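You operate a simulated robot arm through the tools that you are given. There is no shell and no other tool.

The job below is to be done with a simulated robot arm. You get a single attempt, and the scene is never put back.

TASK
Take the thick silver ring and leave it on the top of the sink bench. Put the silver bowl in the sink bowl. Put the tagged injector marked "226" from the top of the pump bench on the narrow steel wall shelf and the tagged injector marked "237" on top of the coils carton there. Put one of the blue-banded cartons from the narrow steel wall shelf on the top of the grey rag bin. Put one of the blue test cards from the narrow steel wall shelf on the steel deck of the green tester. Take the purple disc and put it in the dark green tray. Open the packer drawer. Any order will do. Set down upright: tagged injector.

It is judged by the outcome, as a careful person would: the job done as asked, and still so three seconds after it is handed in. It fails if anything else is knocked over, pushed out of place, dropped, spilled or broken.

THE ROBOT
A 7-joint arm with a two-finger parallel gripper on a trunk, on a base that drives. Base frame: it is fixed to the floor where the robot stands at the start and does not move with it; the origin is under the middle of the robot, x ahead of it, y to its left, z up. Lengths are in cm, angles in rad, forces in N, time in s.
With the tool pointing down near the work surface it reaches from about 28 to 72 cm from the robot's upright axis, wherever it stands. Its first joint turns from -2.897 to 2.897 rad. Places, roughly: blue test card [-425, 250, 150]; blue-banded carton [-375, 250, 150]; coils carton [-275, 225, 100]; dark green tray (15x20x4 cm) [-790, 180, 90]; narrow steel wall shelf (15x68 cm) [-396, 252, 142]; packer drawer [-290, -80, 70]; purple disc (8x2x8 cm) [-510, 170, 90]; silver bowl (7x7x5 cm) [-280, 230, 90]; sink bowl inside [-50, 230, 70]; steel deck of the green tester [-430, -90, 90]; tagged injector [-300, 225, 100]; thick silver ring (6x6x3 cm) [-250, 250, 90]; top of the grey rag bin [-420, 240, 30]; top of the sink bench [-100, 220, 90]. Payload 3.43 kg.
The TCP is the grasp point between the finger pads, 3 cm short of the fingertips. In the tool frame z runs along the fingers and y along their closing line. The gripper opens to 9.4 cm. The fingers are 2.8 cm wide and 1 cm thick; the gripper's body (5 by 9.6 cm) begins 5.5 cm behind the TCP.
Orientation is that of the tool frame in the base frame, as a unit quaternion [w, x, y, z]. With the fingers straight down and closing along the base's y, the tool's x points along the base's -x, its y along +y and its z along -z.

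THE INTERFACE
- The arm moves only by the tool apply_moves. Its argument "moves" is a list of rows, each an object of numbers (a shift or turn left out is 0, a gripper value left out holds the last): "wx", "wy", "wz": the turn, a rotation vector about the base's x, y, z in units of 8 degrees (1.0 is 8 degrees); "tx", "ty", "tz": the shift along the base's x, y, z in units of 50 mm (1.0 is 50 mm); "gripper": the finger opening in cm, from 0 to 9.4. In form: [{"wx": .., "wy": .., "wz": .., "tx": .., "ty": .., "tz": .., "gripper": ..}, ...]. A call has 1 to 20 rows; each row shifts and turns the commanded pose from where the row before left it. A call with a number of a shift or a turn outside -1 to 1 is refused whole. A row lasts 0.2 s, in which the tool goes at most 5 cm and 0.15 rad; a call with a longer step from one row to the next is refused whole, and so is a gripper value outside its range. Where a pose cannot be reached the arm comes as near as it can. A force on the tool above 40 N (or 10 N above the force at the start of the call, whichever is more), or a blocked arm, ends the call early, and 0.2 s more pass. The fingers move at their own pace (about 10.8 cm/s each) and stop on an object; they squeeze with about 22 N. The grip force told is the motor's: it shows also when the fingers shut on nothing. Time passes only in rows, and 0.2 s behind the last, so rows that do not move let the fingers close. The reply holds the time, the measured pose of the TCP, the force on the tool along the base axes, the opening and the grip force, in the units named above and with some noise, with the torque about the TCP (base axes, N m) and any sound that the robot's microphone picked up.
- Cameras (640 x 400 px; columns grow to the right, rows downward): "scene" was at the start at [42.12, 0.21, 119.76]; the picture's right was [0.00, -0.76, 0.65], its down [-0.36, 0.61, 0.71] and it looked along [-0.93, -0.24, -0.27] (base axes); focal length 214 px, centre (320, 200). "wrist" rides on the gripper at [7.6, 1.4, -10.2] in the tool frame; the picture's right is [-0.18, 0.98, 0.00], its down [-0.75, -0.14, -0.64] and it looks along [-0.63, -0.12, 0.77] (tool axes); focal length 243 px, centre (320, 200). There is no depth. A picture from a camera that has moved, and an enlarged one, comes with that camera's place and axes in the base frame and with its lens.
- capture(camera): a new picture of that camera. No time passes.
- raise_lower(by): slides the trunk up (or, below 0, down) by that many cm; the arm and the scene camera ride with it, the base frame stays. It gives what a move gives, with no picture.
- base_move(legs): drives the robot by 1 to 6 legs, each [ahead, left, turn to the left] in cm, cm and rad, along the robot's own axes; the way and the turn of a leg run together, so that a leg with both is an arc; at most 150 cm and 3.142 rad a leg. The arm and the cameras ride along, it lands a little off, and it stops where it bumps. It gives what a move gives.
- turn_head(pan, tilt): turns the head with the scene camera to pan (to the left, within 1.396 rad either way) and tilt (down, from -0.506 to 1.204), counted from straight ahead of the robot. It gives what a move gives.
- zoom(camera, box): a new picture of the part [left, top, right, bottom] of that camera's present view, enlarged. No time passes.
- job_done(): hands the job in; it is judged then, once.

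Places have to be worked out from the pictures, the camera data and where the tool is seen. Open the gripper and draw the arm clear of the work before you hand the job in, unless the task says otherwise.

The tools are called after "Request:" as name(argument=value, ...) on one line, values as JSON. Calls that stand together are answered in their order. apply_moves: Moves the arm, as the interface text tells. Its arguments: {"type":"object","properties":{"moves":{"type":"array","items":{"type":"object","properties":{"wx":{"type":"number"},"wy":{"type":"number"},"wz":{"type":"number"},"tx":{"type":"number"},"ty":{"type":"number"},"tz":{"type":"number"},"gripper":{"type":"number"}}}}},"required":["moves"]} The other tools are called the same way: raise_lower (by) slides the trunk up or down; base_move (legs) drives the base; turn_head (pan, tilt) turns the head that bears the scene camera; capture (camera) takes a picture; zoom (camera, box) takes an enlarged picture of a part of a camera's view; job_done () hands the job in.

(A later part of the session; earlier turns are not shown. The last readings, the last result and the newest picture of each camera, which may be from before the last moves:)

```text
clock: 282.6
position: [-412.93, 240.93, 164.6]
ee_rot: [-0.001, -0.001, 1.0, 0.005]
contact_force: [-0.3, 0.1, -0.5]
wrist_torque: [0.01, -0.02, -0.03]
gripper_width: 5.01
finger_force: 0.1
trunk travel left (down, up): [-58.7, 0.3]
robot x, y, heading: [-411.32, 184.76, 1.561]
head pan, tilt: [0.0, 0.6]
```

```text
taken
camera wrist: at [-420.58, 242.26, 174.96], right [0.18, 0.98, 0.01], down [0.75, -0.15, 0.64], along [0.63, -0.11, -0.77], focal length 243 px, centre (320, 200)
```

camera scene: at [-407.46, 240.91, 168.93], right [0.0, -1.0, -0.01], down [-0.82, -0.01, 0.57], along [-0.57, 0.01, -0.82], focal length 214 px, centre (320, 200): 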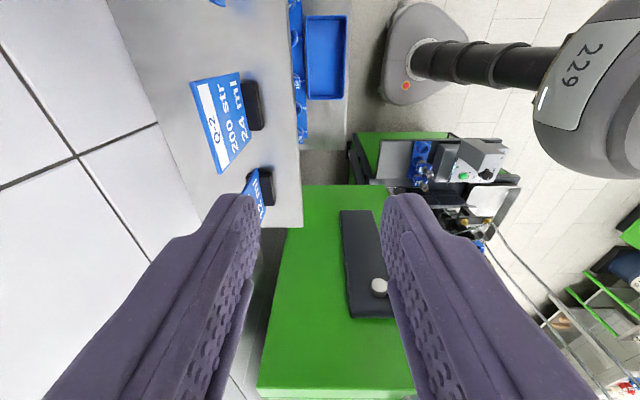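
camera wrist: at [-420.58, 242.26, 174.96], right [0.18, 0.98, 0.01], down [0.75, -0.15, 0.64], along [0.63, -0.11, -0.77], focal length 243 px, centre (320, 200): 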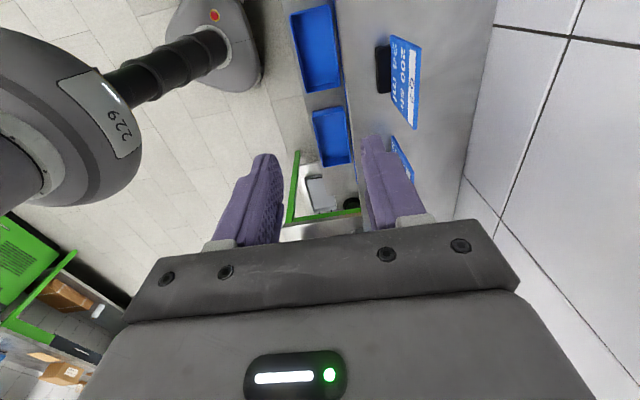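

Q-2's top edge runs from x -415.7 to -409.1 at y≈249.75, z≈152.8. I swing the head toward the room side, then move above the card.

Request:
turn_head(pan=-1.35, tilt=0.1)

Request:
apply_moves(moves=[{"tz": -0.6, "tx": 0.1}, {"tz": -0.6}, {"ty": 0.5}, {"ty": 0.6}, {"ty": 0.65}, {}])

Request:
capture(camera="wrist")

Request:
capture(camera="scene")

```text
clock: 284.1
position: [-412.98, 240.93, 164.65]
ee_rot: [0.0, 0.0, 1.0, 0.005]
contact_force: [0.0, -0.5, 0.1]
wrist_torque: [0.0, 0.01, 0.0]
gripper_width: 5.01
finger_force: 0.0
trunk travel left (down, up): [-58.7, 0.3]
robot x, y, heading: [-411.28, 184.98, 1.57]
head pan, tilt: [-1.349, 0.099]
```

```text
clock: 285.5
position: [-412.37, 249.53, 158.64]
ee_rot: [0.0, 0.001, 1.0, 0.006]
contact_force: [0.3, -0.4, -0.1]
wrist_torque: [0.02, 0.01, -0.03]
gripper_width: 5.01
finger_force: 0.1
trunk travel left (down, up): [-58.7, 0.3]
robot x, y, heading: [-411.04, 184.74, 1.569]
head pan, tilt: [-1.349, 0.099]
```

```text
taken
camera wrist: at [-420.04, 250.87, 169.02], right [0.18, 0.98, 0.01], down [0.76, -0.15, 0.64], along [0.63, -0.11, -0.77], focal length 243 px, centre (320, 200)
```

wrist: 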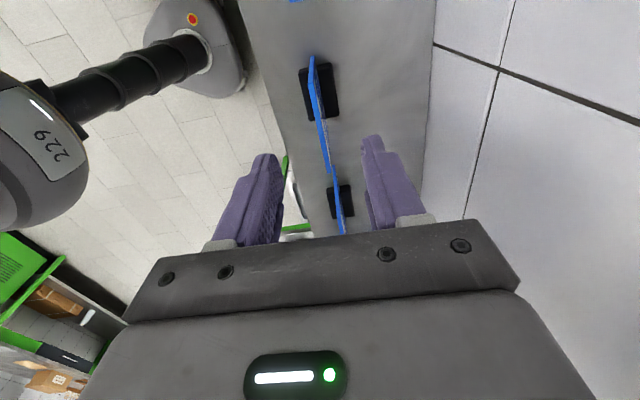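

```text
taken
camera scene: at [-402.31, 240.45, 169.69], right [0.0, -0.23, 0.97], down [-0.99, 0.1, 0.03], along [-0.1, -0.97, -0.23], focal length 214 px, centre (320, 200)
```

scene: 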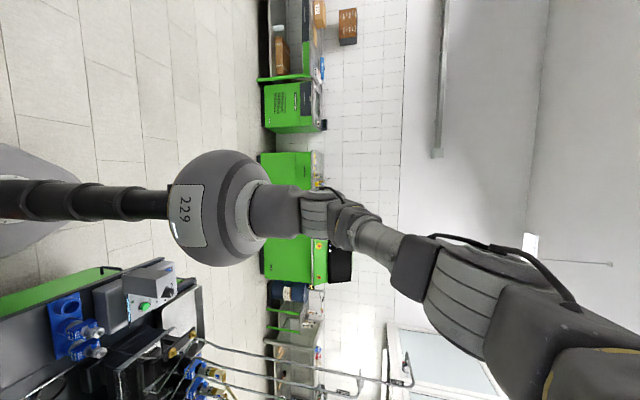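

The card line runs between the fingers. I descend 8 cm so that the fingers straddle its upper half.

Request:
apply_moves(moves=[{"tz": -0.5, "ty": 0.03}, {"tz": -0.5}, {"tz": -0.4}, {"tz": -0.2}, {}])

Request:
capture(camera="wrist")

```text
clock: 286.7
position: [-412.38, 249.86, 150.64]
ee_rot: [-0.001, 0.0, 1.0, 0.006]
contact_force: [0.0, -0.2, 0.2]
wrist_torque: [-0.02, 0.02, -0.01]
gripper_width: 4.99
finger_force: 0.0
trunk travel left (down, up): [-58.7, 0.3]
robot x, y, heading: [-410.93, 185.0, 1.57]
head pan, tilt: [-1.349, 0.099]
```

```text
taken
camera wrist: at [-420.03, 251.13, 160.94], right [0.18, 0.98, 0.01], down [0.75, -0.15, 0.64], along [0.63, -0.11, -0.77], focal length 243 px, centre (320, 200)
```

wrist: 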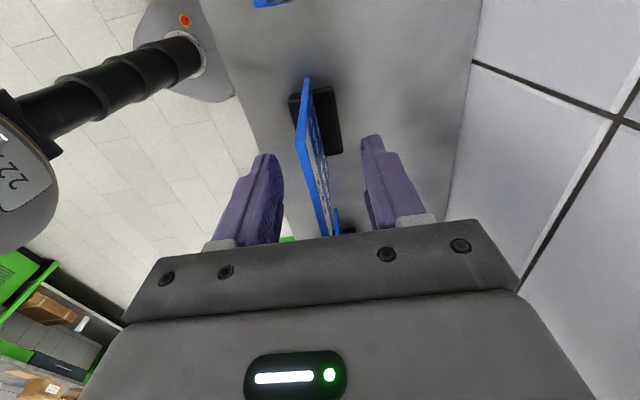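

The card is centred between the fingers to within a millimetre or two. I close.

Request:
apply_moves(moves=[{"gripper": 3.5}, {"gripper": 2.5}, {"gripper": 1.5}, {"gripper": 0.8}, {"gripper": 0.2}, {}, {}])

Request:
capture(camera="wrist")

```text
clock: 288.3
position: [-412.39, 249.88, 150.62]
ee_rot: [-0.001, 0.0, 1.0, 0.006]
contact_force: [-0.9, -0.8, 0.3]
wrist_torque: [-0.01, 0.03, -0.01]
gripper_width: 0.78
finger_force: 21.7
trunk travel left (down, up): [-58.7, 0.3]
robot x, y, heading: [-411.51, 184.5, 1.563]
head pan, tilt: [-1.349, 0.099]
```

```text
taken
camera wrist: at [-420.03, 251.12, 160.95], right [0.18, 0.98, 0.01], down [0.75, -0.15, 0.64], along [0.63, -0.11, -0.77], focal length 243 px, centre (320, 200)
```

wrist: 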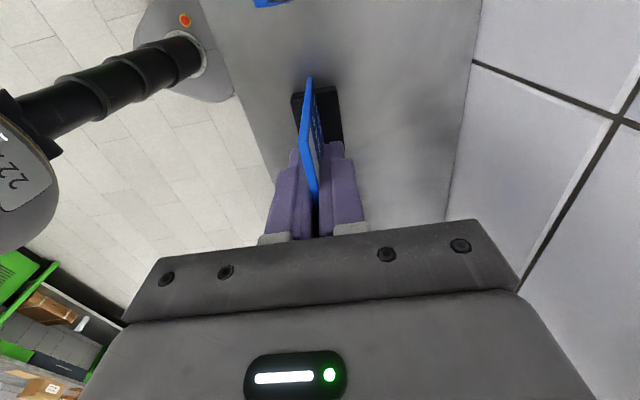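

Card gripped (0.8 cm, 22 N). I lift it clear of the shelf and check.

Request:
apply_moves(moves=[{"tz": 0.3}, {"tz": 0.6}, {"tz": 0.7}, {"tz": 0.6}, {}])

Request:
capture(camera="wrist")

Request:
base_move(legs=[[-75, 0, 0]])

Request:
turn_head(pan=0.6, tilt=0.2)

Request:
capture(camera="scene")

```text
clock: 289.5
position: [-412.52, 249.82, 161.5]
ee_rot: [-0.001, 0.0, 1.0, 0.005]
contact_force: [-0.3, 0.3, -0.3]
wrist_torque: [-0.04, -0.01, -0.02]
gripper_width: 0.77
finger_force: 22.4
trunk travel left (down, up): [-58.7, 0.3]
robot x, y, heading: [-411.02, 185.0, 1.567]
head pan, tilt: [-1.349, 0.099]
```

```text
taken
camera wrist: at [-420.08, 251.14, 171.98], right [0.18, 0.98, 0.01], down [0.75, -0.15, 0.64], along [0.63, -0.11, -0.77], focal length 243 px, centre (320, 200)
```

wrist: 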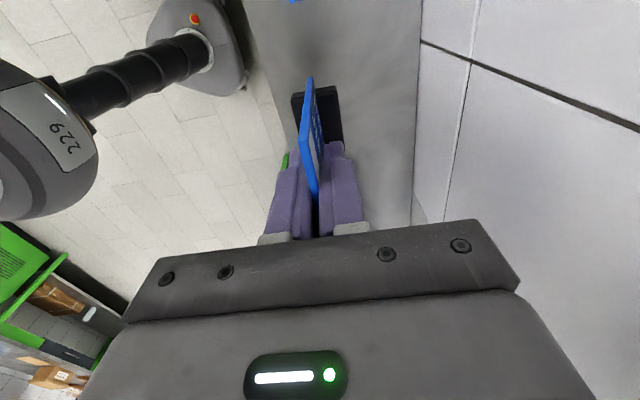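

```text
clock: 293.6
position: [-412.69, 174.75, 161.66]
ee_rot: [-0.001, 0.002, 1.0, 0.005]
contact_force: [-1.0, -0.5, -0.3]
wrist_torque: [0.01, -0.03, 0.0]
gripper_width: 0.77
finger_force: 21.9
trunk travel left (down, up): [-58.7, 0.3]
robot x, y, heading: [-411.7, 109.98, 1.559]
head pan, tilt: [-1.349, 0.099]
```

```text
clock: 295.5
position: [-412.79, 174.7, 161.59]
ee_rot: [-0.001, 0.003, 1.0, 0.006]
contact_force: [-0.5, 0.4, -0.2]
wrist_torque: [0.02, 0.01, -0.02]
gripper_width: 0.77
finger_force: 22.2
trunk travel left (down, up): [-58.7, 0.3]
robot x, y, heading: [-411.73, 110.02, 1.564]
head pan, tilt: [0.6, 0.201]
```

```text
taken
camera scene: at [-403.52, 179.86, 167.14], right [-0.01, -0.82, -0.57], down [-0.98, -0.11, 0.17], along [-0.2, 0.56, -0.8], focal length 214 px, centre (320, 200)
```

scene: 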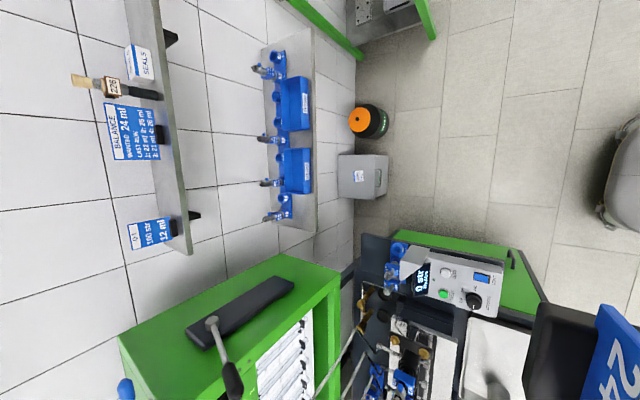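

Everything on that side looks right: 226 upright on the shelf, CLIPS on the bin. I turn around clockwise to face the tester side.

Request:
base_move(legs=[[0, 0, -1.567], [0, 0, -1.567]])

Request:
turn_head(pan=0.9, tilt=0)

Request:
capture(camera="scene")

```text
clock: 303.6
position: [-410.83, 44.89, 161.64]
ee_rot: [0.006, 1.0, -0.005, 0.0]
contact_force: [-0.3, 0.2, -0.5]
wrist_torque: [0.04, 0.01, 0.02]
gripper_width: 0.79
finger_force: 22.5
trunk travel left (down, up): [-58.7, 0.3]
robot x, y, heading: [-411.48, 109.56, -1.584]
head pan, tilt: [0.6, 0.201]
```

```text
clock: 304.4
position: [-410.88, 44.9, 161.63]
ee_rot: [0.005, 1.0, -0.004, 0.002]
contact_force: [-0.5, -0.4, -0.2]
wrist_torque: [0.03, -0.02, -0.02]
gripper_width: 0.79
finger_force: 21.9
trunk travel left (down, up): [-58.7, 0.3]
robot x, y, heading: [-411.9, 110.01, -1.578]
head pan, tilt: [0.901, 0.0]
```

```text
taken
camera scene: at [-421.84, 38.04, 169.25], right [0.01, 0.61, -0.79], down [1.0, -0.01, 0.0], along [0.0, -0.79, -0.61], focal length 214 px, centre (320, 200)
```

scene: 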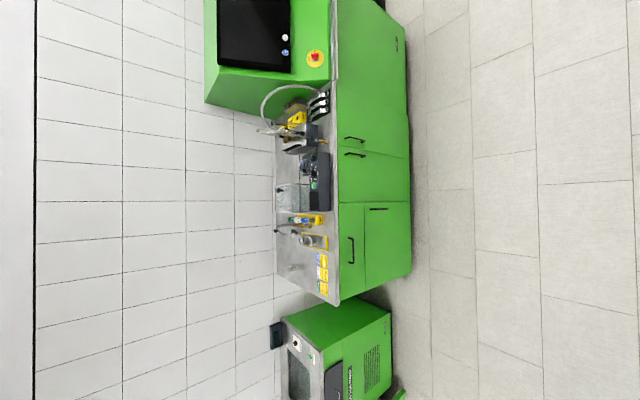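

The tester with its steel deck lies ahead. I zoom on the deck to find a free area for the card.

Request:
zoom(camera="scene", box=[250, 60, 430, 320])

```text
1.54 times, centred on (340, 190) of scene
camera zoom: at [-421.84, 38.04, 169.25], right [0.01, 0.61, -0.79], down [1.0, -0.01, 0.0], along [0.0, -0.79, -0.61], focal length 330 px, centre (289, 215)
```

zoom: 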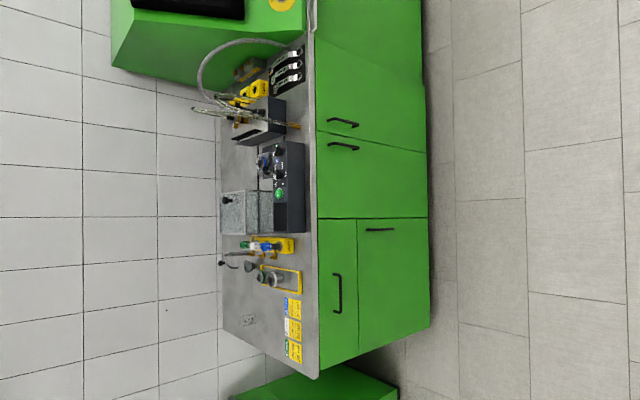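

The deck's right-end area around [-378, -85] is free. I rotate the tool back 90° to its normal orientation (head ahead), then approach.

Request:
apply_moves(moves=[{"wz": 0.9375}, {"wz": 0.9375}, {"wz": 0.9375}, {"wz": 0.9375}, {"wz": 0.9375}, {"wz": 0.9375}, {"wz": 0.9375}, {"wz": 0.9375}, {"wz": 0.9375}, {"wz": 0.9375}, {"wz": 0.9375}, {"wz": 0.9375}, {}])

Request:
raise_lower(by=-30)

Request:
base_move(legs=[[60, 33, 0]])

Request:
turn_head(pan=0, tilt=-0.5)

Request:
capture(camera="scene")

```text
clock: 307.2
position: [-410.84, 44.97, 161.6]
ee_rot: [0.004, 0.709, 0.705, 0.005]
contact_force: [0.0, 0.1, -0.3]
wrist_torque: [0.01, -0.03, 0.01]
gripper_width: 0.77
finger_force: 21.9
trunk travel left (down, up): [-58.7, 0.3]
robot x, y, heading: [-411.68, 109.65, -1.583]
head pan, tilt: [0.901, 0.0]
```

```text
clock: 310.2
position: [-410.86, 44.87, 131.55]
ee_rot: [0.002, 0.709, 0.705, 0.004]
contact_force: [-0.3, 0.6, -1.0]
wrist_torque: [0.0, -0.01, 0.03]
gripper_width: 0.79
finger_force: 22.0
trunk travel left (down, up): [-28.7, 30.3]
robot x, y, heading: [-411.6, 109.88, -1.579]
head pan, tilt: [0.901, 0.0]
```

```text
clock: 313.9
position: [-379.09, -16.01, 131.58]
ee_rot: [0.002, 0.709, 0.705, 0.006]
contact_force: [0.5, -1.0, -0.1]
wrist_torque: [0.01, 0.02, 0.02]
gripper_width: 0.75
finger_force: 22.1
trunk travel left (down, up): [-28.7, 30.3]
robot x, y, heading: [-379.9, 48.56, -1.582]
head pan, tilt: [0.901, 0.0]
```

```text
clock: 315.1
position: [-379.02, -15.85, 131.64]
ee_rot: [0.003, 0.71, 0.704, 0.005]
contact_force: [0.0, 0.3, -1.6]
wrist_torque: [-0.02, -0.02, 0.01]
gripper_width: 0.78
finger_force: 22.3
trunk travel left (down, up): [-28.7, 30.3]
robot x, y, heading: [-380.4, 49.14, -1.588]
head pan, tilt: [0.0, -0.499]
```

```text
taken
camera scene: at [-379.28, -30.92, 138.01], right [-1.0, 0.01, -0.01], down [0.01, 0.88, -0.48], along [0.01, -0.48, -0.88], focal length 214 px, centre (320, 200)
```

scene: 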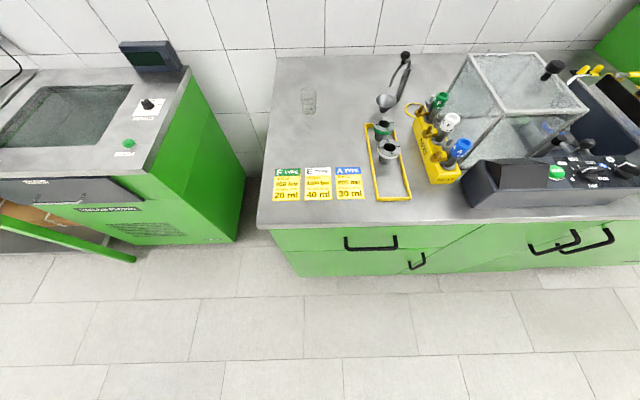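

The deck is clear between the glass beaker (≈[-375, -90]) and the yellow rack (x≤-391): I choose [-386, -84]. I drive forward 62 cm with the card at z≈131.

Request:
base_move(legs=[[62, -5.5, 0.01]])

Request:
turn_head(pan=0, tilt=0.2)

Request:
capture(camera="scene")

Request:
capture(camera="wrist")

```text
clock: 318.6
position: [-384.74, -77.81, 131.5]
ee_rot: [0.002, 0.708, 0.706, 0.004]
contact_force: [-0.5, 0.1, -1.4]
wrist_torque: [0.03, -0.01, -0.01]
gripper_width: 0.77
finger_force: 22.3
trunk travel left (down, up): [-28.7, 30.3]
robot x, y, heading: [-385.98, -12.94, -1.574]
head pan, tilt: [0.0, -0.499]
```

```text
clock: 319.7
position: [-384.75, -77.84, 131.52]
ee_rot: [0.003, 0.708, 0.706, 0.004]
contact_force: [0.1, -0.5, -0.6]
wrist_torque: [-0.02, 0.0, 0.02]
gripper_width: 0.77
finger_force: 21.9
trunk travel left (down, up): [-28.7, 30.3]
robot x, y, heading: [-385.81, -12.8, -1.579]
head pan, tilt: [0.0, 0.201]
```

```text
taken
camera scene: at [-384.8, -87.05, 135.41], right [-1.0, 0.0, -0.01], down [0.0, 0.98, 0.2], along [0.01, 0.2, -0.98], focal length 214 px, centre (320, 200)
```

scene: 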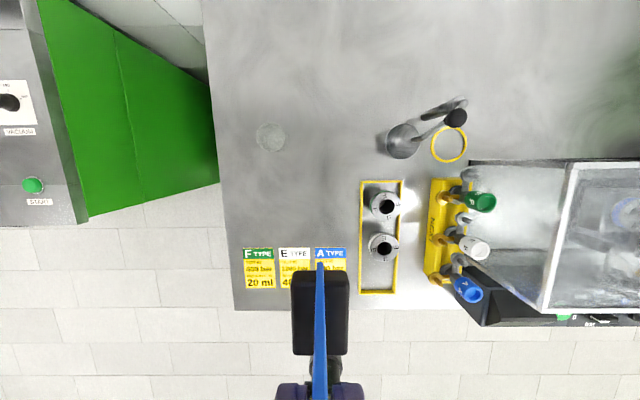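

```text
taken
camera wrist: at [-383.45, -70.3, 141.93], right [0.98, -0.19, 0.01], down [-0.15, -0.75, 0.64], along [-0.11, -0.63, -0.77], focal length 243 px, centre (320, 200)
```

wrist: 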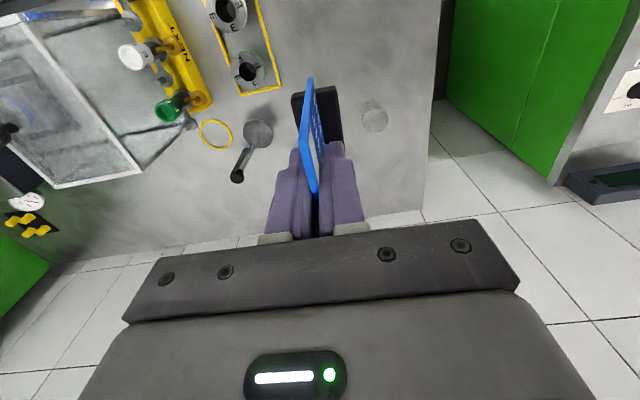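

Target spot [-383.5, -80.5] is free: 4 cm from the beaker, 7 cm from the rack. I shift and descend to z≈103.

Request:
apply_moves(moves=[{"tx": 0.2, "ty": -0.5}, {"tz": -0.7}, {"tz": -0.8}, {"tz": -0.8}, {"tz": -0.8}, {"tz": -0.8}, {"tz": -0.8}, {"tz": -0.7}, {}])

Request:
capture(camera="scene")

Request:
capture(camera="wrist")

```text
clock: 321.7
position: [-383.81, -80.49, 104.47]
ee_rot: [0.003, 0.708, 0.706, 0.004]
contact_force: [0.1, 0.1, -1.1]
wrist_torque: [-0.02, 0.01, -0.02]
gripper_width: 0.74
finger_force: 21.8
trunk travel left (down, up): [-28.7, 30.3]
robot x, y, heading: [-385.74, -13.02, -1.58]
head pan, tilt: [0.0, 0.201]
```

```text
taken
camera scene: at [-383.82, -89.55, 108.34], right [-1.0, 0.0, -0.01], down [0.0, 0.98, 0.2], along [0.01, 0.2, -0.98], focal length 214 px, centre (320, 200)
```

scene: 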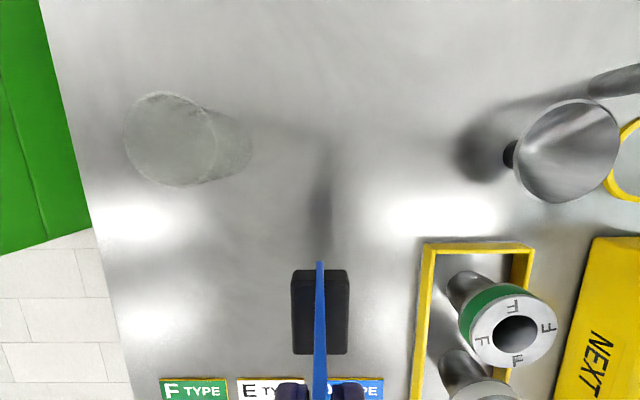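

```text
taken
camera wrist: at [-382.47, -72.81, 114.86], right [0.98, -0.19, 0.01], down [-0.15, -0.75, 0.64], along [-0.11, -0.63, -0.77], focal length 243 px, centre (320, 200)
```

wrist: 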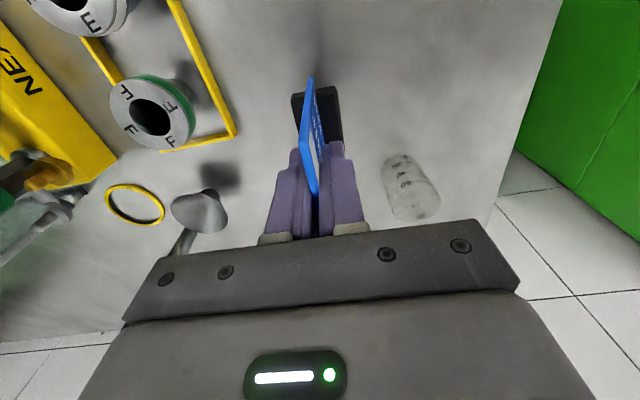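

Clear all round. I creep down toward contact (expected near z≈99).

Request:
apply_moves(moves=[{"tz": -0.3}, {"tz": -0.3}, {"tz": -0.14}, {}])

Request:
apply_moves(moves=[{"tz": -0.06}, {}])

Request:
apply_moves(moves=[{"tz": -0.06}, {}])

```text
clock: 322.7
position: [-383.85, -80.43, 100.88]
ee_rot: [0.003, 0.707, 0.707, 0.004]
contact_force: [0.8, 0.0, -0.2]
wrist_torque: [0.02, 0.02, 0.0]
gripper_width: 0.76
finger_force: 22.0
trunk travel left (down, up): [-28.7, 30.3]
robot x, y, heading: [-386.41, -13.11, -1.573]
head pan, tilt: [0.0, 0.201]
```

```text
clock: 323.3
position: [-383.78, -80.39, 100.45]
ee_rot: [0.003, 0.708, 0.706, 0.005]
contact_force: [0.6, 0.5, -0.9]
wrist_torque: [-0.02, 0.01, 0.01]
gripper_width: 0.78
finger_force: 22.0
trunk travel left (down, up): [-28.7, 30.3]
robot x, y, heading: [-386.34, -13.0, -1.581]
head pan, tilt: [0.0, 0.201]
```

```text
clock: 323.9
position: [-383.92, -80.49, 100.32]
ee_rot: [0.003, 0.708, 0.706, 0.004]
contact_force: [-0.2, 0.7, 0.0]
wrist_torque: [0.0, -0.01, -0.01]
gripper_width: 0.74
finger_force: 22.4
trunk travel left (down, up): [-28.7, 30.3]
robot x, y, heading: [-386.19, -13.04, -1.579]
head pan, tilt: [0.0, 0.201]
```

Request:
apply_moves(moves=[{"tz": -0.06}, {}])

Request:
apply_moves(moves=[{"tz": -0.06}, {}])

Request:
capture(camera="scene")

```text
clock: 324.5
position: [-383.78, -80.46, 99.95]
ee_rot: [0.003, 0.708, 0.707, 0.004]
contact_force: [-0.8, -0.4, -0.5]
wrist_torque: [0.0, 0.04, -0.01]
gripper_width: 0.76
finger_force: 22.2
trunk travel left (down, up): [-28.7, 30.3]
robot x, y, heading: [-386.19, -13.12, -1.58]
head pan, tilt: [0.0, 0.201]
```

```text
clock: 325.1
position: [-383.71, -80.41, 99.69]
ee_rot: [0.004, 0.708, 0.706, 0.005]
contact_force: [-0.4, -1.5, -0.1]
wrist_torque: [-0.02, 0.01, -0.03]
gripper_width: 0.74
finger_force: 22.1
trunk travel left (down, up): [-28.7, 30.3]
robot x, y, heading: [-386.2, -13.11, -1.573]
head pan, tilt: [0.0, 0.201]
```

```text
taken
camera scene: at [-383.82, -89.5, 103.51], right [-1.0, 0.0, -0.01], down [0.0, 0.98, 0.2], along [0.01, 0.2, -0.98], focal length 214 px, centre (320, 200)
```

scene: 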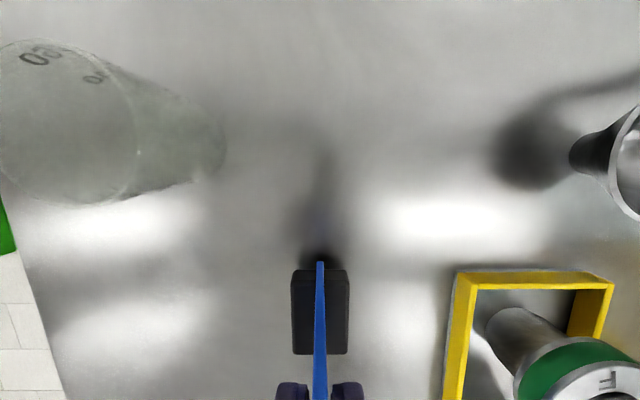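

Not touching yet; the beaker stays well clear at left. Continue creeping.

Request:
apply_moves(moves=[{"tz": -0.06}, {}])

Request:
apply_moves(moves=[{"tz": -0.06}, {}])

Request:
apply_moves(moves=[{"tz": -0.06}, {}])

```text
clock: 325.7
position: [-383.67, -80.23, 99.38]
ee_rot: [0.003, 0.707, 0.707, 0.004]
contact_force: [0.1, 0.8, -0.8]
wrist_torque: [0.02, 0.02, 0.0]
gripper_width: 0.79
finger_force: 22.0
trunk travel left (down, up): [-28.7, 30.3]
robot x, y, heading: [-386.22, -13.1, -1.578]
head pan, tilt: [0.0, 0.201]
```

```text
clock: 326.3
position: [-383.86, -80.28, 99.04]
ee_rot: [0.003, 0.707, 0.707, 0.004]
contact_force: [-0.2, -0.1, -0.3]
wrist_torque: [-0.01, 0.02, 0.01]
gripper_width: 0.76
finger_force: 22.1
trunk travel left (down, up): [-28.7, 30.3]
robot x, y, heading: [-386.26, -13.33, -1.581]
head pan, tilt: [0.0, 0.201]
```

```text
clock: 326.9
position: [-383.79, -80.42, 98.74]
ee_rot: [0.003, 0.707, 0.707, 0.005]
contact_force: [-0.1, -0.3, -1.6]
wrist_torque: [-0.04, 0.03, 0.0]
gripper_width: 0.8
finger_force: 22.1
trunk travel left (down, up): [-28.7, 30.3]
robot x, y, heading: [-385.91, -13.04, -1.578]
head pan, tilt: [0.0, 0.201]
```

Request:
apply_moves(moves=[{"tz": -0.06}, {}])

Request:
apply_moves(moves=[{"tz": -0.06}, {}])

Request:
apply_moves(moves=[{"tz": -0.06}, {}])

```text
clock: 327.5
position: [-383.9, -80.43, 98.62]
ee_rot: [0.003, 0.707, 0.707, 0.004]
contact_force: [1.3, -0.3, 9.1]
wrist_torque: [0.11, 0.12, -0.03]
gripper_width: 0.77
finger_force: 21.5
trunk travel left (down, up): [-28.7, 30.3]
robot x, y, heading: [-386.01, -12.89, -1.575]
head pan, tilt: [0.0, 0.201]
```

```text
clock: 328.1
position: [-383.81, -80.32, 98.32]
ee_rot: [0.005, 0.707, 0.707, 0.003]
contact_force: [1.3, -2.2, 21.3]
wrist_torque: [-0.03, 0.12, -0.01]
gripper_width: 0.77
finger_force: 22.2
trunk travel left (down, up): [-28.7, 30.3]
robot x, y, heading: [-386.05, -12.86, -1.577]
head pan, tilt: [0.0, 0.201]
```

```text
clock: 328.7
position: [-383.75, -80.17, 97.83]
ee_rot: [0.004, 0.708, 0.706, 0.004]
contact_force: [0.5, -2.1, 21.5]
wrist_torque: [0.0, 0.17, 0.0]
gripper_width: 0.77
finger_force: 22.3
trunk travel left (down, up): [-28.7, 30.3]
robot x, y, heading: [-385.82, -13.12, -1.577]
head pan, tilt: [0.0, 0.201]
```

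Contact at about 98.6; the card base is on the deck. I ease the pressure and open the fingers.

Request:
apply_moves(moves=[{"tz": 0.04}, {}, {"gripper": 1.5}, {"gripper": 2.5}, {"gripper": 3.5}, {}, {}])

Request:
capture(camera="wrist")

Request:
capture(camera="scene")

```text
clock: 330.3
position: [-383.78, -80.44, 98.1]
ee_rot: [0.003, 0.707, 0.707, 0.005]
contact_force: [-1.0, 0.8, 0.0]
wrist_torque: [0.05, -0.02, 0.0]
gripper_width: 3.5
finger_force: 0.0
trunk travel left (down, up): [-28.7, 30.3]
robot x, y, heading: [-385.98, -13.48, -1.575]
head pan, tilt: [0.0, 0.201]
```

```text
taken
camera wrist: at [-382.45, -72.79, 108.42], right [0.98, -0.19, 0.01], down [-0.15, -0.75, 0.64], along [-0.11, -0.63, -0.77], focal length 243 px, centre (320, 200)
```

wrist: 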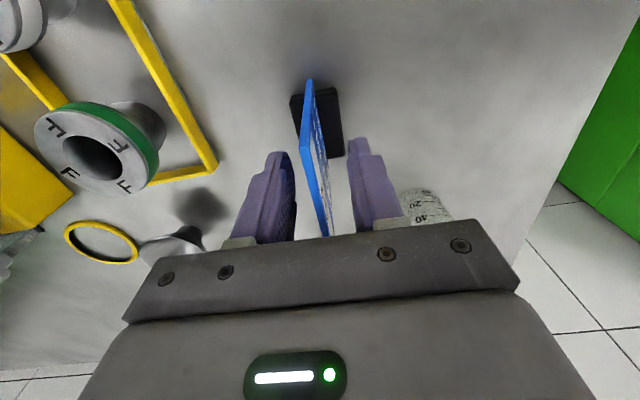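

```text
taken
camera scene: at [-383.8, -89.53, 101.91], right [-1.0, 0.0, -0.01], down [0.0, 0.98, 0.2], along [0.01, 0.2, -0.98], focal length 214 px, centre (320, 200)
```

scene: 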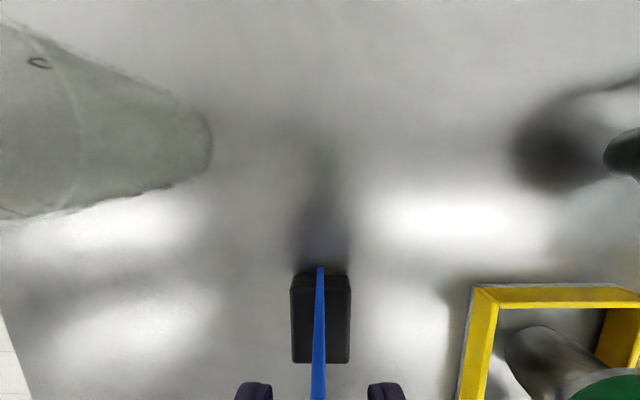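

The card stands free on the deck. I rise straight up and look.

Request:
apply_moves(moves=[{"tz": 0.3}, {"tz": 0.6}, {"tz": 0.9}, {"tz": 0.9}, {"tz": 0.9}, {"tz": 0.9}, {"tz": 0.9}, {"tz": 0.9}, {}])

Request:
capture(camera="scene")

```text
clock: 332.3
position: [-383.83, -80.35, 129.5]
ee_rot: [0.003, 0.708, 0.706, 0.005]
contact_force: [0.5, 0.5, -0.9]
wrist_torque: [-0.02, -0.03, -0.03]
gripper_width: 3.49
finger_force: 0.1
trunk travel left (down, up): [-28.7, 30.3]
robot x, y, heading: [-386.4, -12.92, -1.574]
head pan, tilt: [0.0, 0.201]
```

```text
taken
camera scene: at [-383.83, -89.54, 133.42], right [-1.0, 0.0, -0.01], down [0.0, 0.98, 0.2], along [0.01, 0.2, -0.98], focal length 214 px, centre (320, 200)
```

scene: 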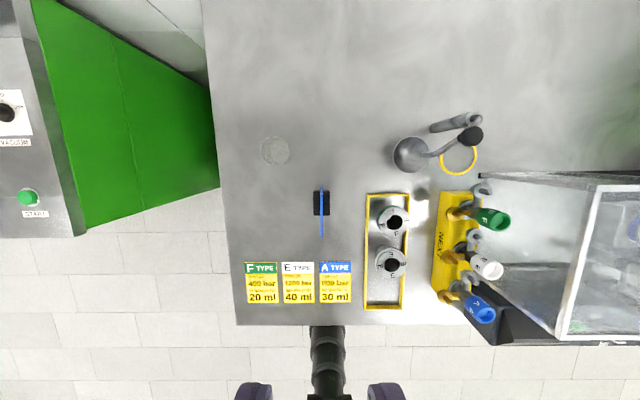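

The card stands on the deck beside its neighbours. Next the packer drawer: I back away, slide left (toward +x) in front of it, and level the tool.

Request:
base_move(legs=[[-70, 0, 0], [0, 90, 0]])

Request:
apply_moves(moves=[{"wx": -0.9375}, {"wx": -0.9375}, {"wx": -0.9375}, {"wx": -0.9375}, {"wx": -0.9375}, {"wx": -0.9375}, {"wx": -0.9375}, {"wx": -0.9375}, {"wx": -0.9375}, {"wx": -0.9375}, {"wx": -0.9375}, {"wx": -0.9375}, {}])

Request:
turn_head(pan=0, tilt=0.5)

Request:
capture(camera="scene")

```text
clock: 340.5
position: [-293.52, -11.6, 129.57]
ee_rot: [0.003, 0.709, 0.706, 0.004]
contact_force: [0.1, 0.7, -0.6]
wrist_torque: [0.0, 0.04, -0.01]
gripper_width: 3.5
finger_force: 0.1
trunk travel left (down, up): [-28.7, 30.3]
robot x, y, heading: [-296.0, 55.37, -1.577]
head pan, tilt: [0.0, 0.201]
```

```text
clock: 343.3
position: [-293.67, -11.59, 129.65]
ee_rot: [0.504, 0.498, 0.502, -0.496]
contact_force: [0.0, 0.9, 0.3]
wrist_torque: [0.01, -0.01, 0.03]
gripper_width: 3.52
finger_force: 0.0
trunk travel left (down, up): [-28.7, 30.3]
robot x, y, heading: [-295.79, 55.75, -1.581]
head pan, tilt: [0.0, 0.201]
```

```text
clock: 344.1
position: [-293.7, -11.63, 129.57]
ee_rot: [0.503, 0.498, 0.503, -0.496]
contact_force: [0.5, 1.4, -0.1]
wrist_torque: [-0.01, 0.0, 0.04]
gripper_width: 3.51
finger_force: 0.0
trunk travel left (down, up): [-28.7, 30.3]
robot x, y, heading: [-295.74, 56.08, -1.583]
head pan, tilt: [0.0, 0.499]
```

```text
taken
camera scene: at [-293.59, -7.71, 136.11], right [-1.0, -0.01, 0.0], down [0.0, 0.48, -0.88], along [0.01, -0.88, -0.48], focal length 214 px, centre (320, 200)
```

scene: 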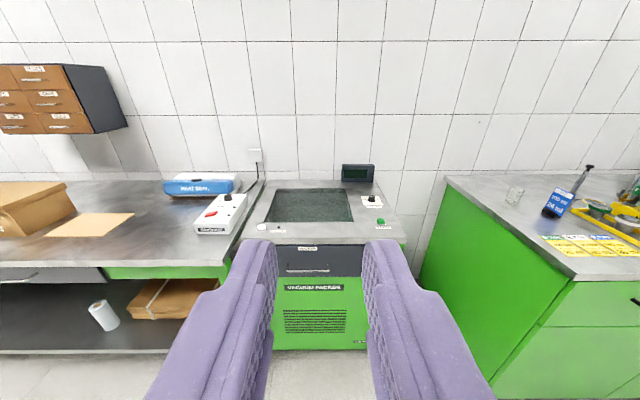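

The vacuum packer with a dark drawer front is straight ahead. I zoom on the drawer.

Request:
zoom(camera="scene", box=[250, 215, 390, 305])

Request:
capture(camera="wrist")

```text
4.44 times, centred on (320, 260) of scene
camera zoom: at [-293.59, -7.71, 136.11], right [-1.0, -0.01, 0.0], down [0.0, 0.48, -0.88], along [0.01, -0.88, -0.48], focal length 953 px, centre (320, -67)
```

zoom: 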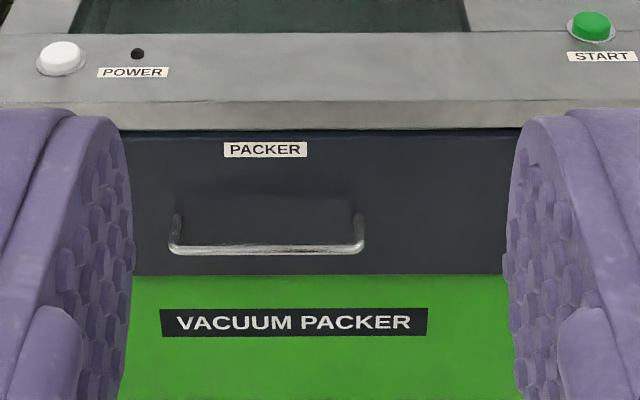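

```text
taken
camera wrist: at [-292.21, -1.32, 122.01], right [0.98, 0.01, 0.19], down [-0.15, 0.64, 0.75], along [-0.11, -0.77, 0.63], focal length 243 px, centre (320, 200)
```

wrist: 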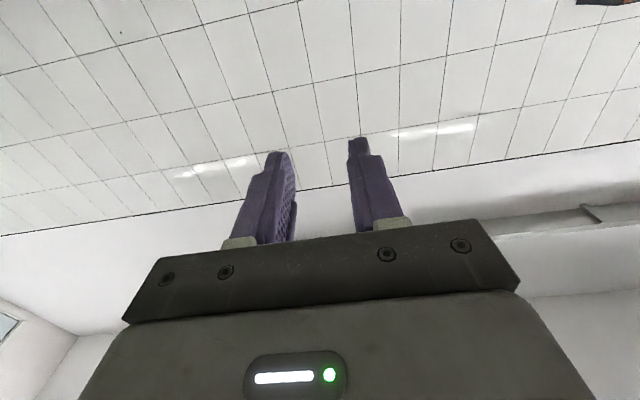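

The drawer has a horizontal bar handle near [-288, -66.5, 73]. I turn the tool 90° about its axis so the fingers close vertically, lower trunk and arm to handle height, staying back from the packer.

Request:
apply_moves(moves=[{"wy": -0.9375}, {"wy": -0.9375}, {"wy": -0.9375}, {"wy": -0.9375}, {"wy": -0.9375}, {"wy": -0.9375}, {"wy": -0.9375}, {"wy": -0.9375}, {"wy": -0.9375}, {"wy": -0.9375}, {"wy": -0.9375}, {"wy": -0.9375}, {}])

Request:
raise_lower(by=-27)

Request:
apply_moves(moves=[{"tz": -0.9, "tx": 0.2}, {"tz": -0.9, "tx": 0.2}, {"tz": -0.9, "tx": 0.2}, {"tz": -0.9, "tx": 0.2}, {"tz": -0.9, "tx": 0.2}, {"tz": -0.9, "tx": 0.14}, {"tz": -0.5, "gripper": 5}, {}])

Request:
turn_head(pan=0, tilt=0)

Request:
capture(camera="scene")

Request:
capture(camera="wrist")

```text
clock: 346.9
position: [-293.58, -11.62, 129.41]
ee_rot: [0.711, 0.703, -0.001, 0.003]
contact_force: [-0.4, 0.1, 0.1]
wrist_torque: [-0.01, 0.02, -0.01]
gripper_width: 3.5
finger_force: 0.0
trunk travel left (down, up): [-28.7, 30.3]
robot x, y, heading: [-295.75, 55.44, -1.578]
head pan, tilt: [0.0, 0.499]
```

```text
clock: 349.6
position: [-293.62, -11.64, 102.6]
ee_rot: [0.711, 0.703, -0.001, 0.002]
contact_force: [-0.4, 0.8, 0.4]
wrist_torque: [-0.02, 0.02, 0.01]
gripper_width: 3.5
finger_force: 0.1
trunk travel left (down, up): [-1.7, 57.3]
robot x, y, heading: [-295.65, 55.84, -1.577]
head pan, tilt: [0.0, 0.499]
```

```text
clock: 351.4
position: [-287.87, -11.65, 73.15]
ee_rot: [0.711, 0.703, 0.0, 0.001]
contact_force: [0.1, -0.3, -0.2]
wrist_torque: [0.02, -0.02, -0.03]
gripper_width: 5.01
finger_force: 0.1
trunk travel left (down, up): [-1.7, 57.3]
robot x, y, heading: [-295.49, 55.75, -1.574]
head pan, tilt: [0.0, 0.499]
```

```text
clock: 352.3
position: [-287.88, -11.64, 73.03]
ee_rot: [0.711, 0.703, -0.001, 0.002]
contact_force: [0.0, 0.3, 0.1]
wrist_torque: [0.02, 0.03, 0.04]
gripper_width: 5.02
finger_force: 0.2
trunk travel left (down, up): [-1.7, 57.3]
robot x, y, heading: [-295.74, 55.63, -1.581]
head pan, tilt: [0.0, 0.0]
```

```text
taken
camera scene: at [-298.87, -7.6, 73.13], right [0.0, -0.01, -1.0], down [1.0, 0.0, 0.0], along [0.0, -1.0, 0.01], focal length 214 px, centre (320, 200)
```

scene: 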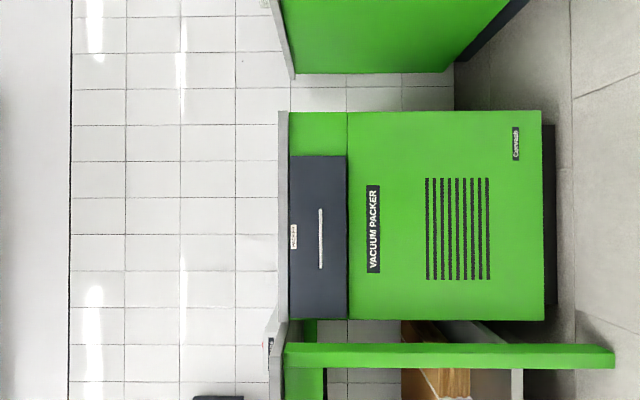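

```text
taken
camera wrist: at [-280.3, -1.3, 74.45], right [-0.19, 0.01, 0.98], down [-0.75, 0.64, -0.15], along [-0.63, -0.77, -0.11], focal length 243 px, centre (320, 200)
```

wrist: 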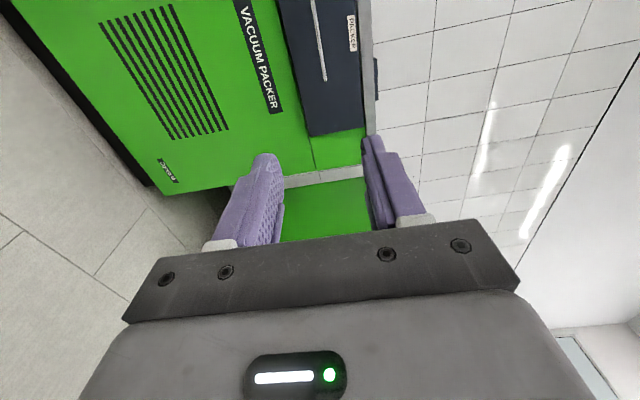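

Frontal view: the handle bar is at z≈73.6, x from -296.7 to -280. I raise 0.6 cm and drive forward 43 cm, then check the distance.

Request:
apply_moves(moves=[{"tz": 0.12, "tx": -0.1}, {}])

Request:
base_move(legs=[[42, 0, 0]])

Request:
capture(camera="scene")

Request:
capture(camera="wrist")

```text
clock: 352.9
position: [-288.42, -11.55, 73.72]
ee_rot: [0.711, 0.704, -0.001, 0.001]
contact_force: [0.3, 0.2, 0.2]
wrist_torque: [0.0, 0.01, 0.01]
gripper_width: 5.01
finger_force: 0.1
trunk travel left (down, up): [-1.7, 57.3]
robot x, y, heading: [-295.95, 55.73, -1.578]
head pan, tilt: [0.0, 0.0]
```

```text
clock: 355.5
position: [-288.81, -53.56, 73.6]
ee_rot: [0.711, 0.703, -0.001, 0.001]
contact_force: [0.4, 0.7, -0.1]
wrist_torque: [0.02, 0.0, -0.01]
gripper_width: 5.02
finger_force: 0.1
trunk travel left (down, up): [-1.7, 57.3]
robot x, y, heading: [-296.14, 13.55, -1.576]
head pan, tilt: [0.0, 0.0]
```

```text
taken
camera scene: at [-299.83, -49.69, 73.74], right [0.0, -0.01, -1.0], down [1.0, 0.0, 0.0], along [0.0, -1.0, 0.01], focal length 214 px, centre (320, 200)
```

scene: 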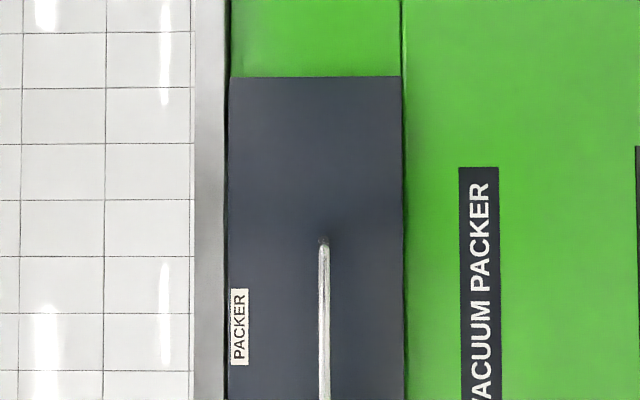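

```text
taken
camera wrist: at [-281.26, -43.42, 75.06], right [-0.19, 0.01, 0.98], down [-0.75, 0.64, -0.15], along [-0.63, -0.77, -0.11], focal length 243 px, centre (320, 200)
```

wrist: 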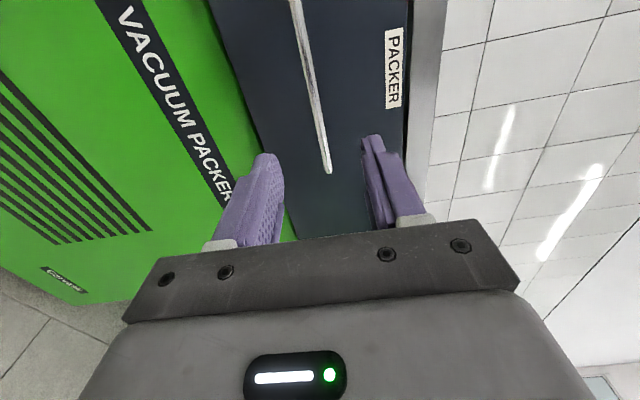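

Handle bar is at y≈-65.5, z≈73.7, drawer face at y≈-70. I drive 8 cm closer, then finish with the arm to TCP y≈-64.8.

Request:
base_move(legs=[[8, 0, 0]])

Request:
capture(camera="wrist")

```text
clock: 356.6
position: [-288.8, -61.77, 73.66]
ee_rot: [0.711, 0.704, -0.001, 0.002]
contact_force: [-0.4, -0.2, 1.0]
wrist_torque: [0.01, 0.0, 0.02]
gripper_width: 5.0
finger_force: 0.1
trunk travel left (down, up): [-1.7, 57.3]
robot x, y, heading: [-296.14, 5.46, -1.58]
head pan, tilt: [0.0, 0.0]
```

```text
taken
camera wrist: at [-281.34, -51.44, 75.06], right [-0.19, 0.01, 0.98], down [-0.75, 0.64, -0.15], along [-0.63, -0.77, -0.11], focal length 243 px, centre (320, 200)
```

wrist: 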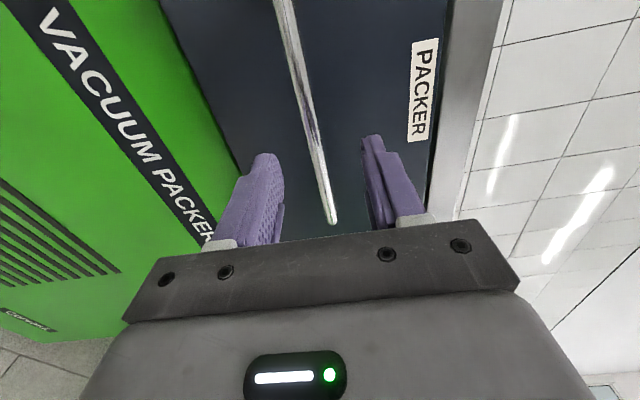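

The bar lies between the fingers. I advance 3 cm and close on it.

Request:
apply_moves(moves=[{"ty": -0.3}, {"ty": -0.3}, {}, {"gripper": 3}, {"gripper": 2}, {"gripper": 1}, {"gripper": 0.3}, {}, {}])

Request:
capture(camera="wrist")

```text
clock: 358.6
position: [-288.96, -64.88, 73.44]
ee_rot: [0.709, 0.705, 0.0, 0.001]
contact_force: [-1.2, 4.1, -17.1]
wrist_torque: [0.23, 0.39, 0.12]
gripper_width: 1.0
finger_force: 43.3
trunk travel left (down, up): [-1.7, 57.3]
robot x, y, heading: [-296.23, 5.45, -1.583]
head pan, tilt: [0.0, 0.0]
```

```text
taken
camera wrist: at [-281.35, -54.49, 74.89], right [-0.19, 0.01, 0.98], down [-0.75, 0.64, -0.15], along [-0.63, -0.77, -0.12], focal length 243 px, centre (320, 200)
```

wrist: 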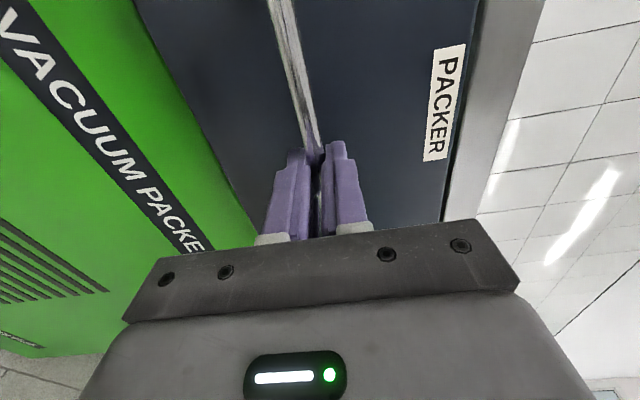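

Bar gripped (1.0 cm). I relieve the slight vertical load and pull gently 6 cm.

Request:
apply_moves(moves=[{"tz": -0.05}, {}, {"ty": 0.15}, {"ty": 0.2}, {"ty": 0.25}, {"ty": 0.3}, {"ty": 0.3}, {}])

Request:
capture(camera="wrist")

Request:
capture(camera="scene")

```text
clock: 360.4
position: [-289.04, -58.79, 73.45]
ee_rot: [0.712, 0.702, -0.001, 0.001]
contact_force: [-6.0, 0.0, -2.2]
wrist_torque: [0.0, 0.42, -0.38]
gripper_width: 0.96
finger_force: 42.9
trunk travel left (down, up): [-1.7, 57.3]
robot x, y, heading: [-296.26, 5.82, -1.579]
head pan, tilt: [0.0, 0.0]
```

```text
taken
camera wrist: at [-281.41, -48.43, 74.83], right [-0.19, 0.01, 0.98], down [-0.75, 0.64, -0.15], along [-0.63, -0.77, -0.11], focal length 243 px, centre (320, 200)
```

wrist: 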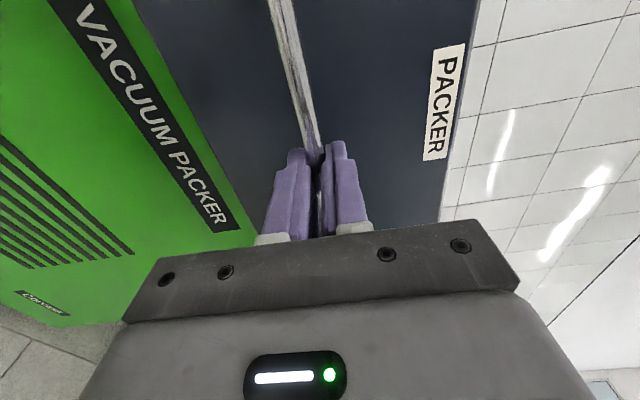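

```text
taken
camera scene: at [-300.0, -54.67, 73.52], right [0.0, -0.01, -1.0], down [1.0, 0.0, 0.0], along [0.0, -1.0, 0.01], focal length 214 px, centre (320, 200)
```

scene: 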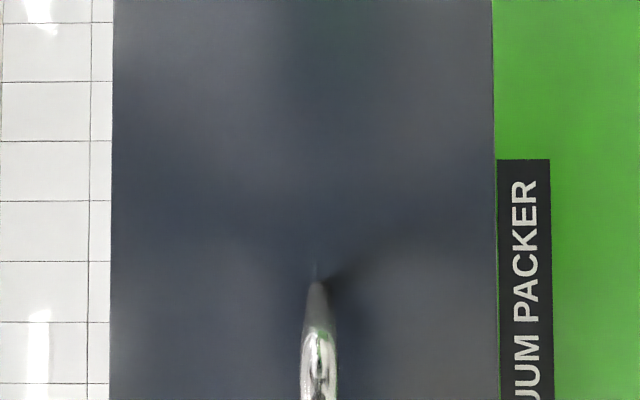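

The drawer slides out smoothly. I keep pulling another 9 cm with the arm.

Request:
apply_moves(moves=[{"ty": 0.3}, {"ty": 0.3}, {"ty": 0.3}, {"ty": 0.3}, {"ty": 0.3}, {"ty": 0.3}, {}])

Request:
capture(camera="wrist")

```text
clock: 362.0
position: [-289.2, -49.68, 73.33]
ee_rot: [0.711, 0.704, -0.003, 0.0]
contact_force: [-23.8, 0.3, 0.6]
wrist_torque: [-0.03, 0.52, -0.3]
gripper_width: 0.99
finger_force: 43.9
trunk travel left (down, up): [-1.7, 57.3]
robot x, y, heading: [-295.7, 5.72, -1.581]
head pan, tilt: [0.0, 0.0]
```

```text
taken
camera wrist: at [-281.52, -39.42, 74.84], right [-0.19, 0.01, 0.98], down [-0.75, 0.64, -0.15], along [-0.63, -0.77, -0.11], focal length 243 px, centre (320, 200)
```

wrist: 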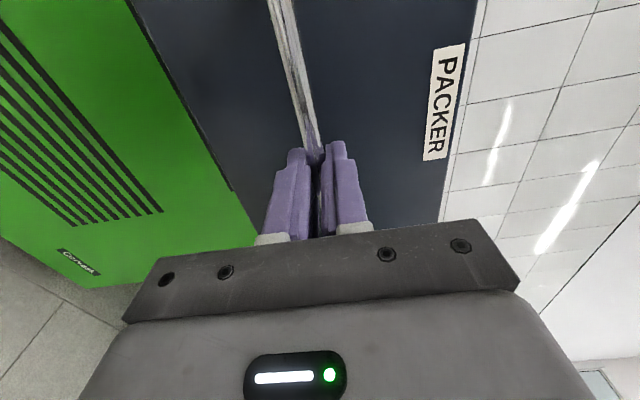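

Open by about 15 cm now; a sideways load is building, so I shift slightly in -x and pull 6 cm more.

Request:
apply_moves(moves=[{"tx": -0.06}, {}, {"ty": 0.3, "tx": -0.02}, {"ty": 0.3, "tx": -0.01}, {"ty": 0.3, "tx": -0.01}, {"ty": 0.3, "tx": -0.01}, {}])

Request:
capture(camera="wrist")

```text
clock: 363.6
position: [-289.21, -43.72, 73.39]
ee_rot: [0.711, 0.703, -0.001, 0.004]
contact_force: [8.0, 0.1, 8.1]
wrist_torque: [-0.16, 0.52, 0.77]
gripper_width: 1.0
finger_force: 43.9
trunk travel left (down, up): [-1.7, 57.3]
robot x, y, heading: [-295.99, 5.82, -1.581]
head pan, tilt: [0.0, 0.0]
```

```text
taken
camera wrist: at [-281.68, -33.34, 74.83], right [-0.19, 0.01, 0.98], down [-0.76, 0.64, -0.15], along [-0.63, -0.77, -0.11], focal length 243 px, centre (320, 200)
```

wrist: 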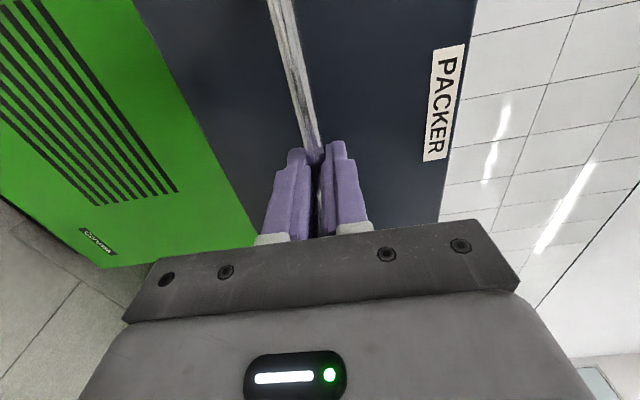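

Open by about 21 cm with no resistance. I pull a little more to find whether it reaches a stop.

Request:
apply_moves(moves=[{"tx": 0.01, "tz": -0.01}, {"ty": 0.25}, {"ty": 0.25}, {"ty": 0.25}, {"ty": 0.25}, {}])

Request:
capture(camera="wrist")

```text
clock: 365.0
position: [-289.33, -38.52, 73.49]
ee_rot: [0.712, 0.702, 0.0, 0.002]
contact_force: [10.4, -0.6, 26.5]
wrist_torque: [-0.36, 0.45, 0.96]
gripper_width: 0.98
finger_force: 43.7
trunk travel left (down, up): [-1.7, 57.3]
robot x, y, heading: [-296.26, 5.52, -1.579]
head pan, tilt: [0.0, 0.0]
```

```text
taken
camera wrist: at [-281.72, -28.32, 74.81], right [-0.19, 0.01, 0.98], down [-0.75, 0.64, -0.15], along [-0.63, -0.77, -0.11], focal length 243 px, centre (320, 200)
```

wrist: 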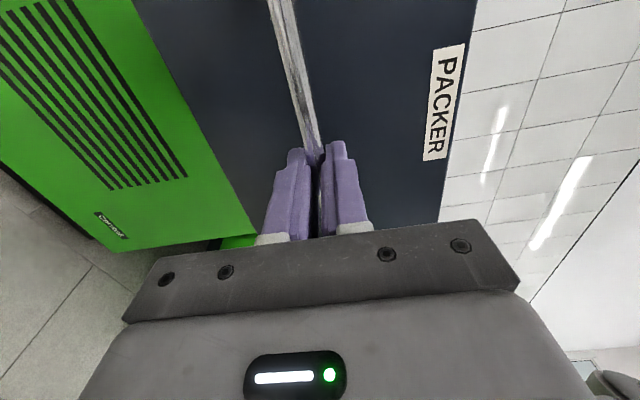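

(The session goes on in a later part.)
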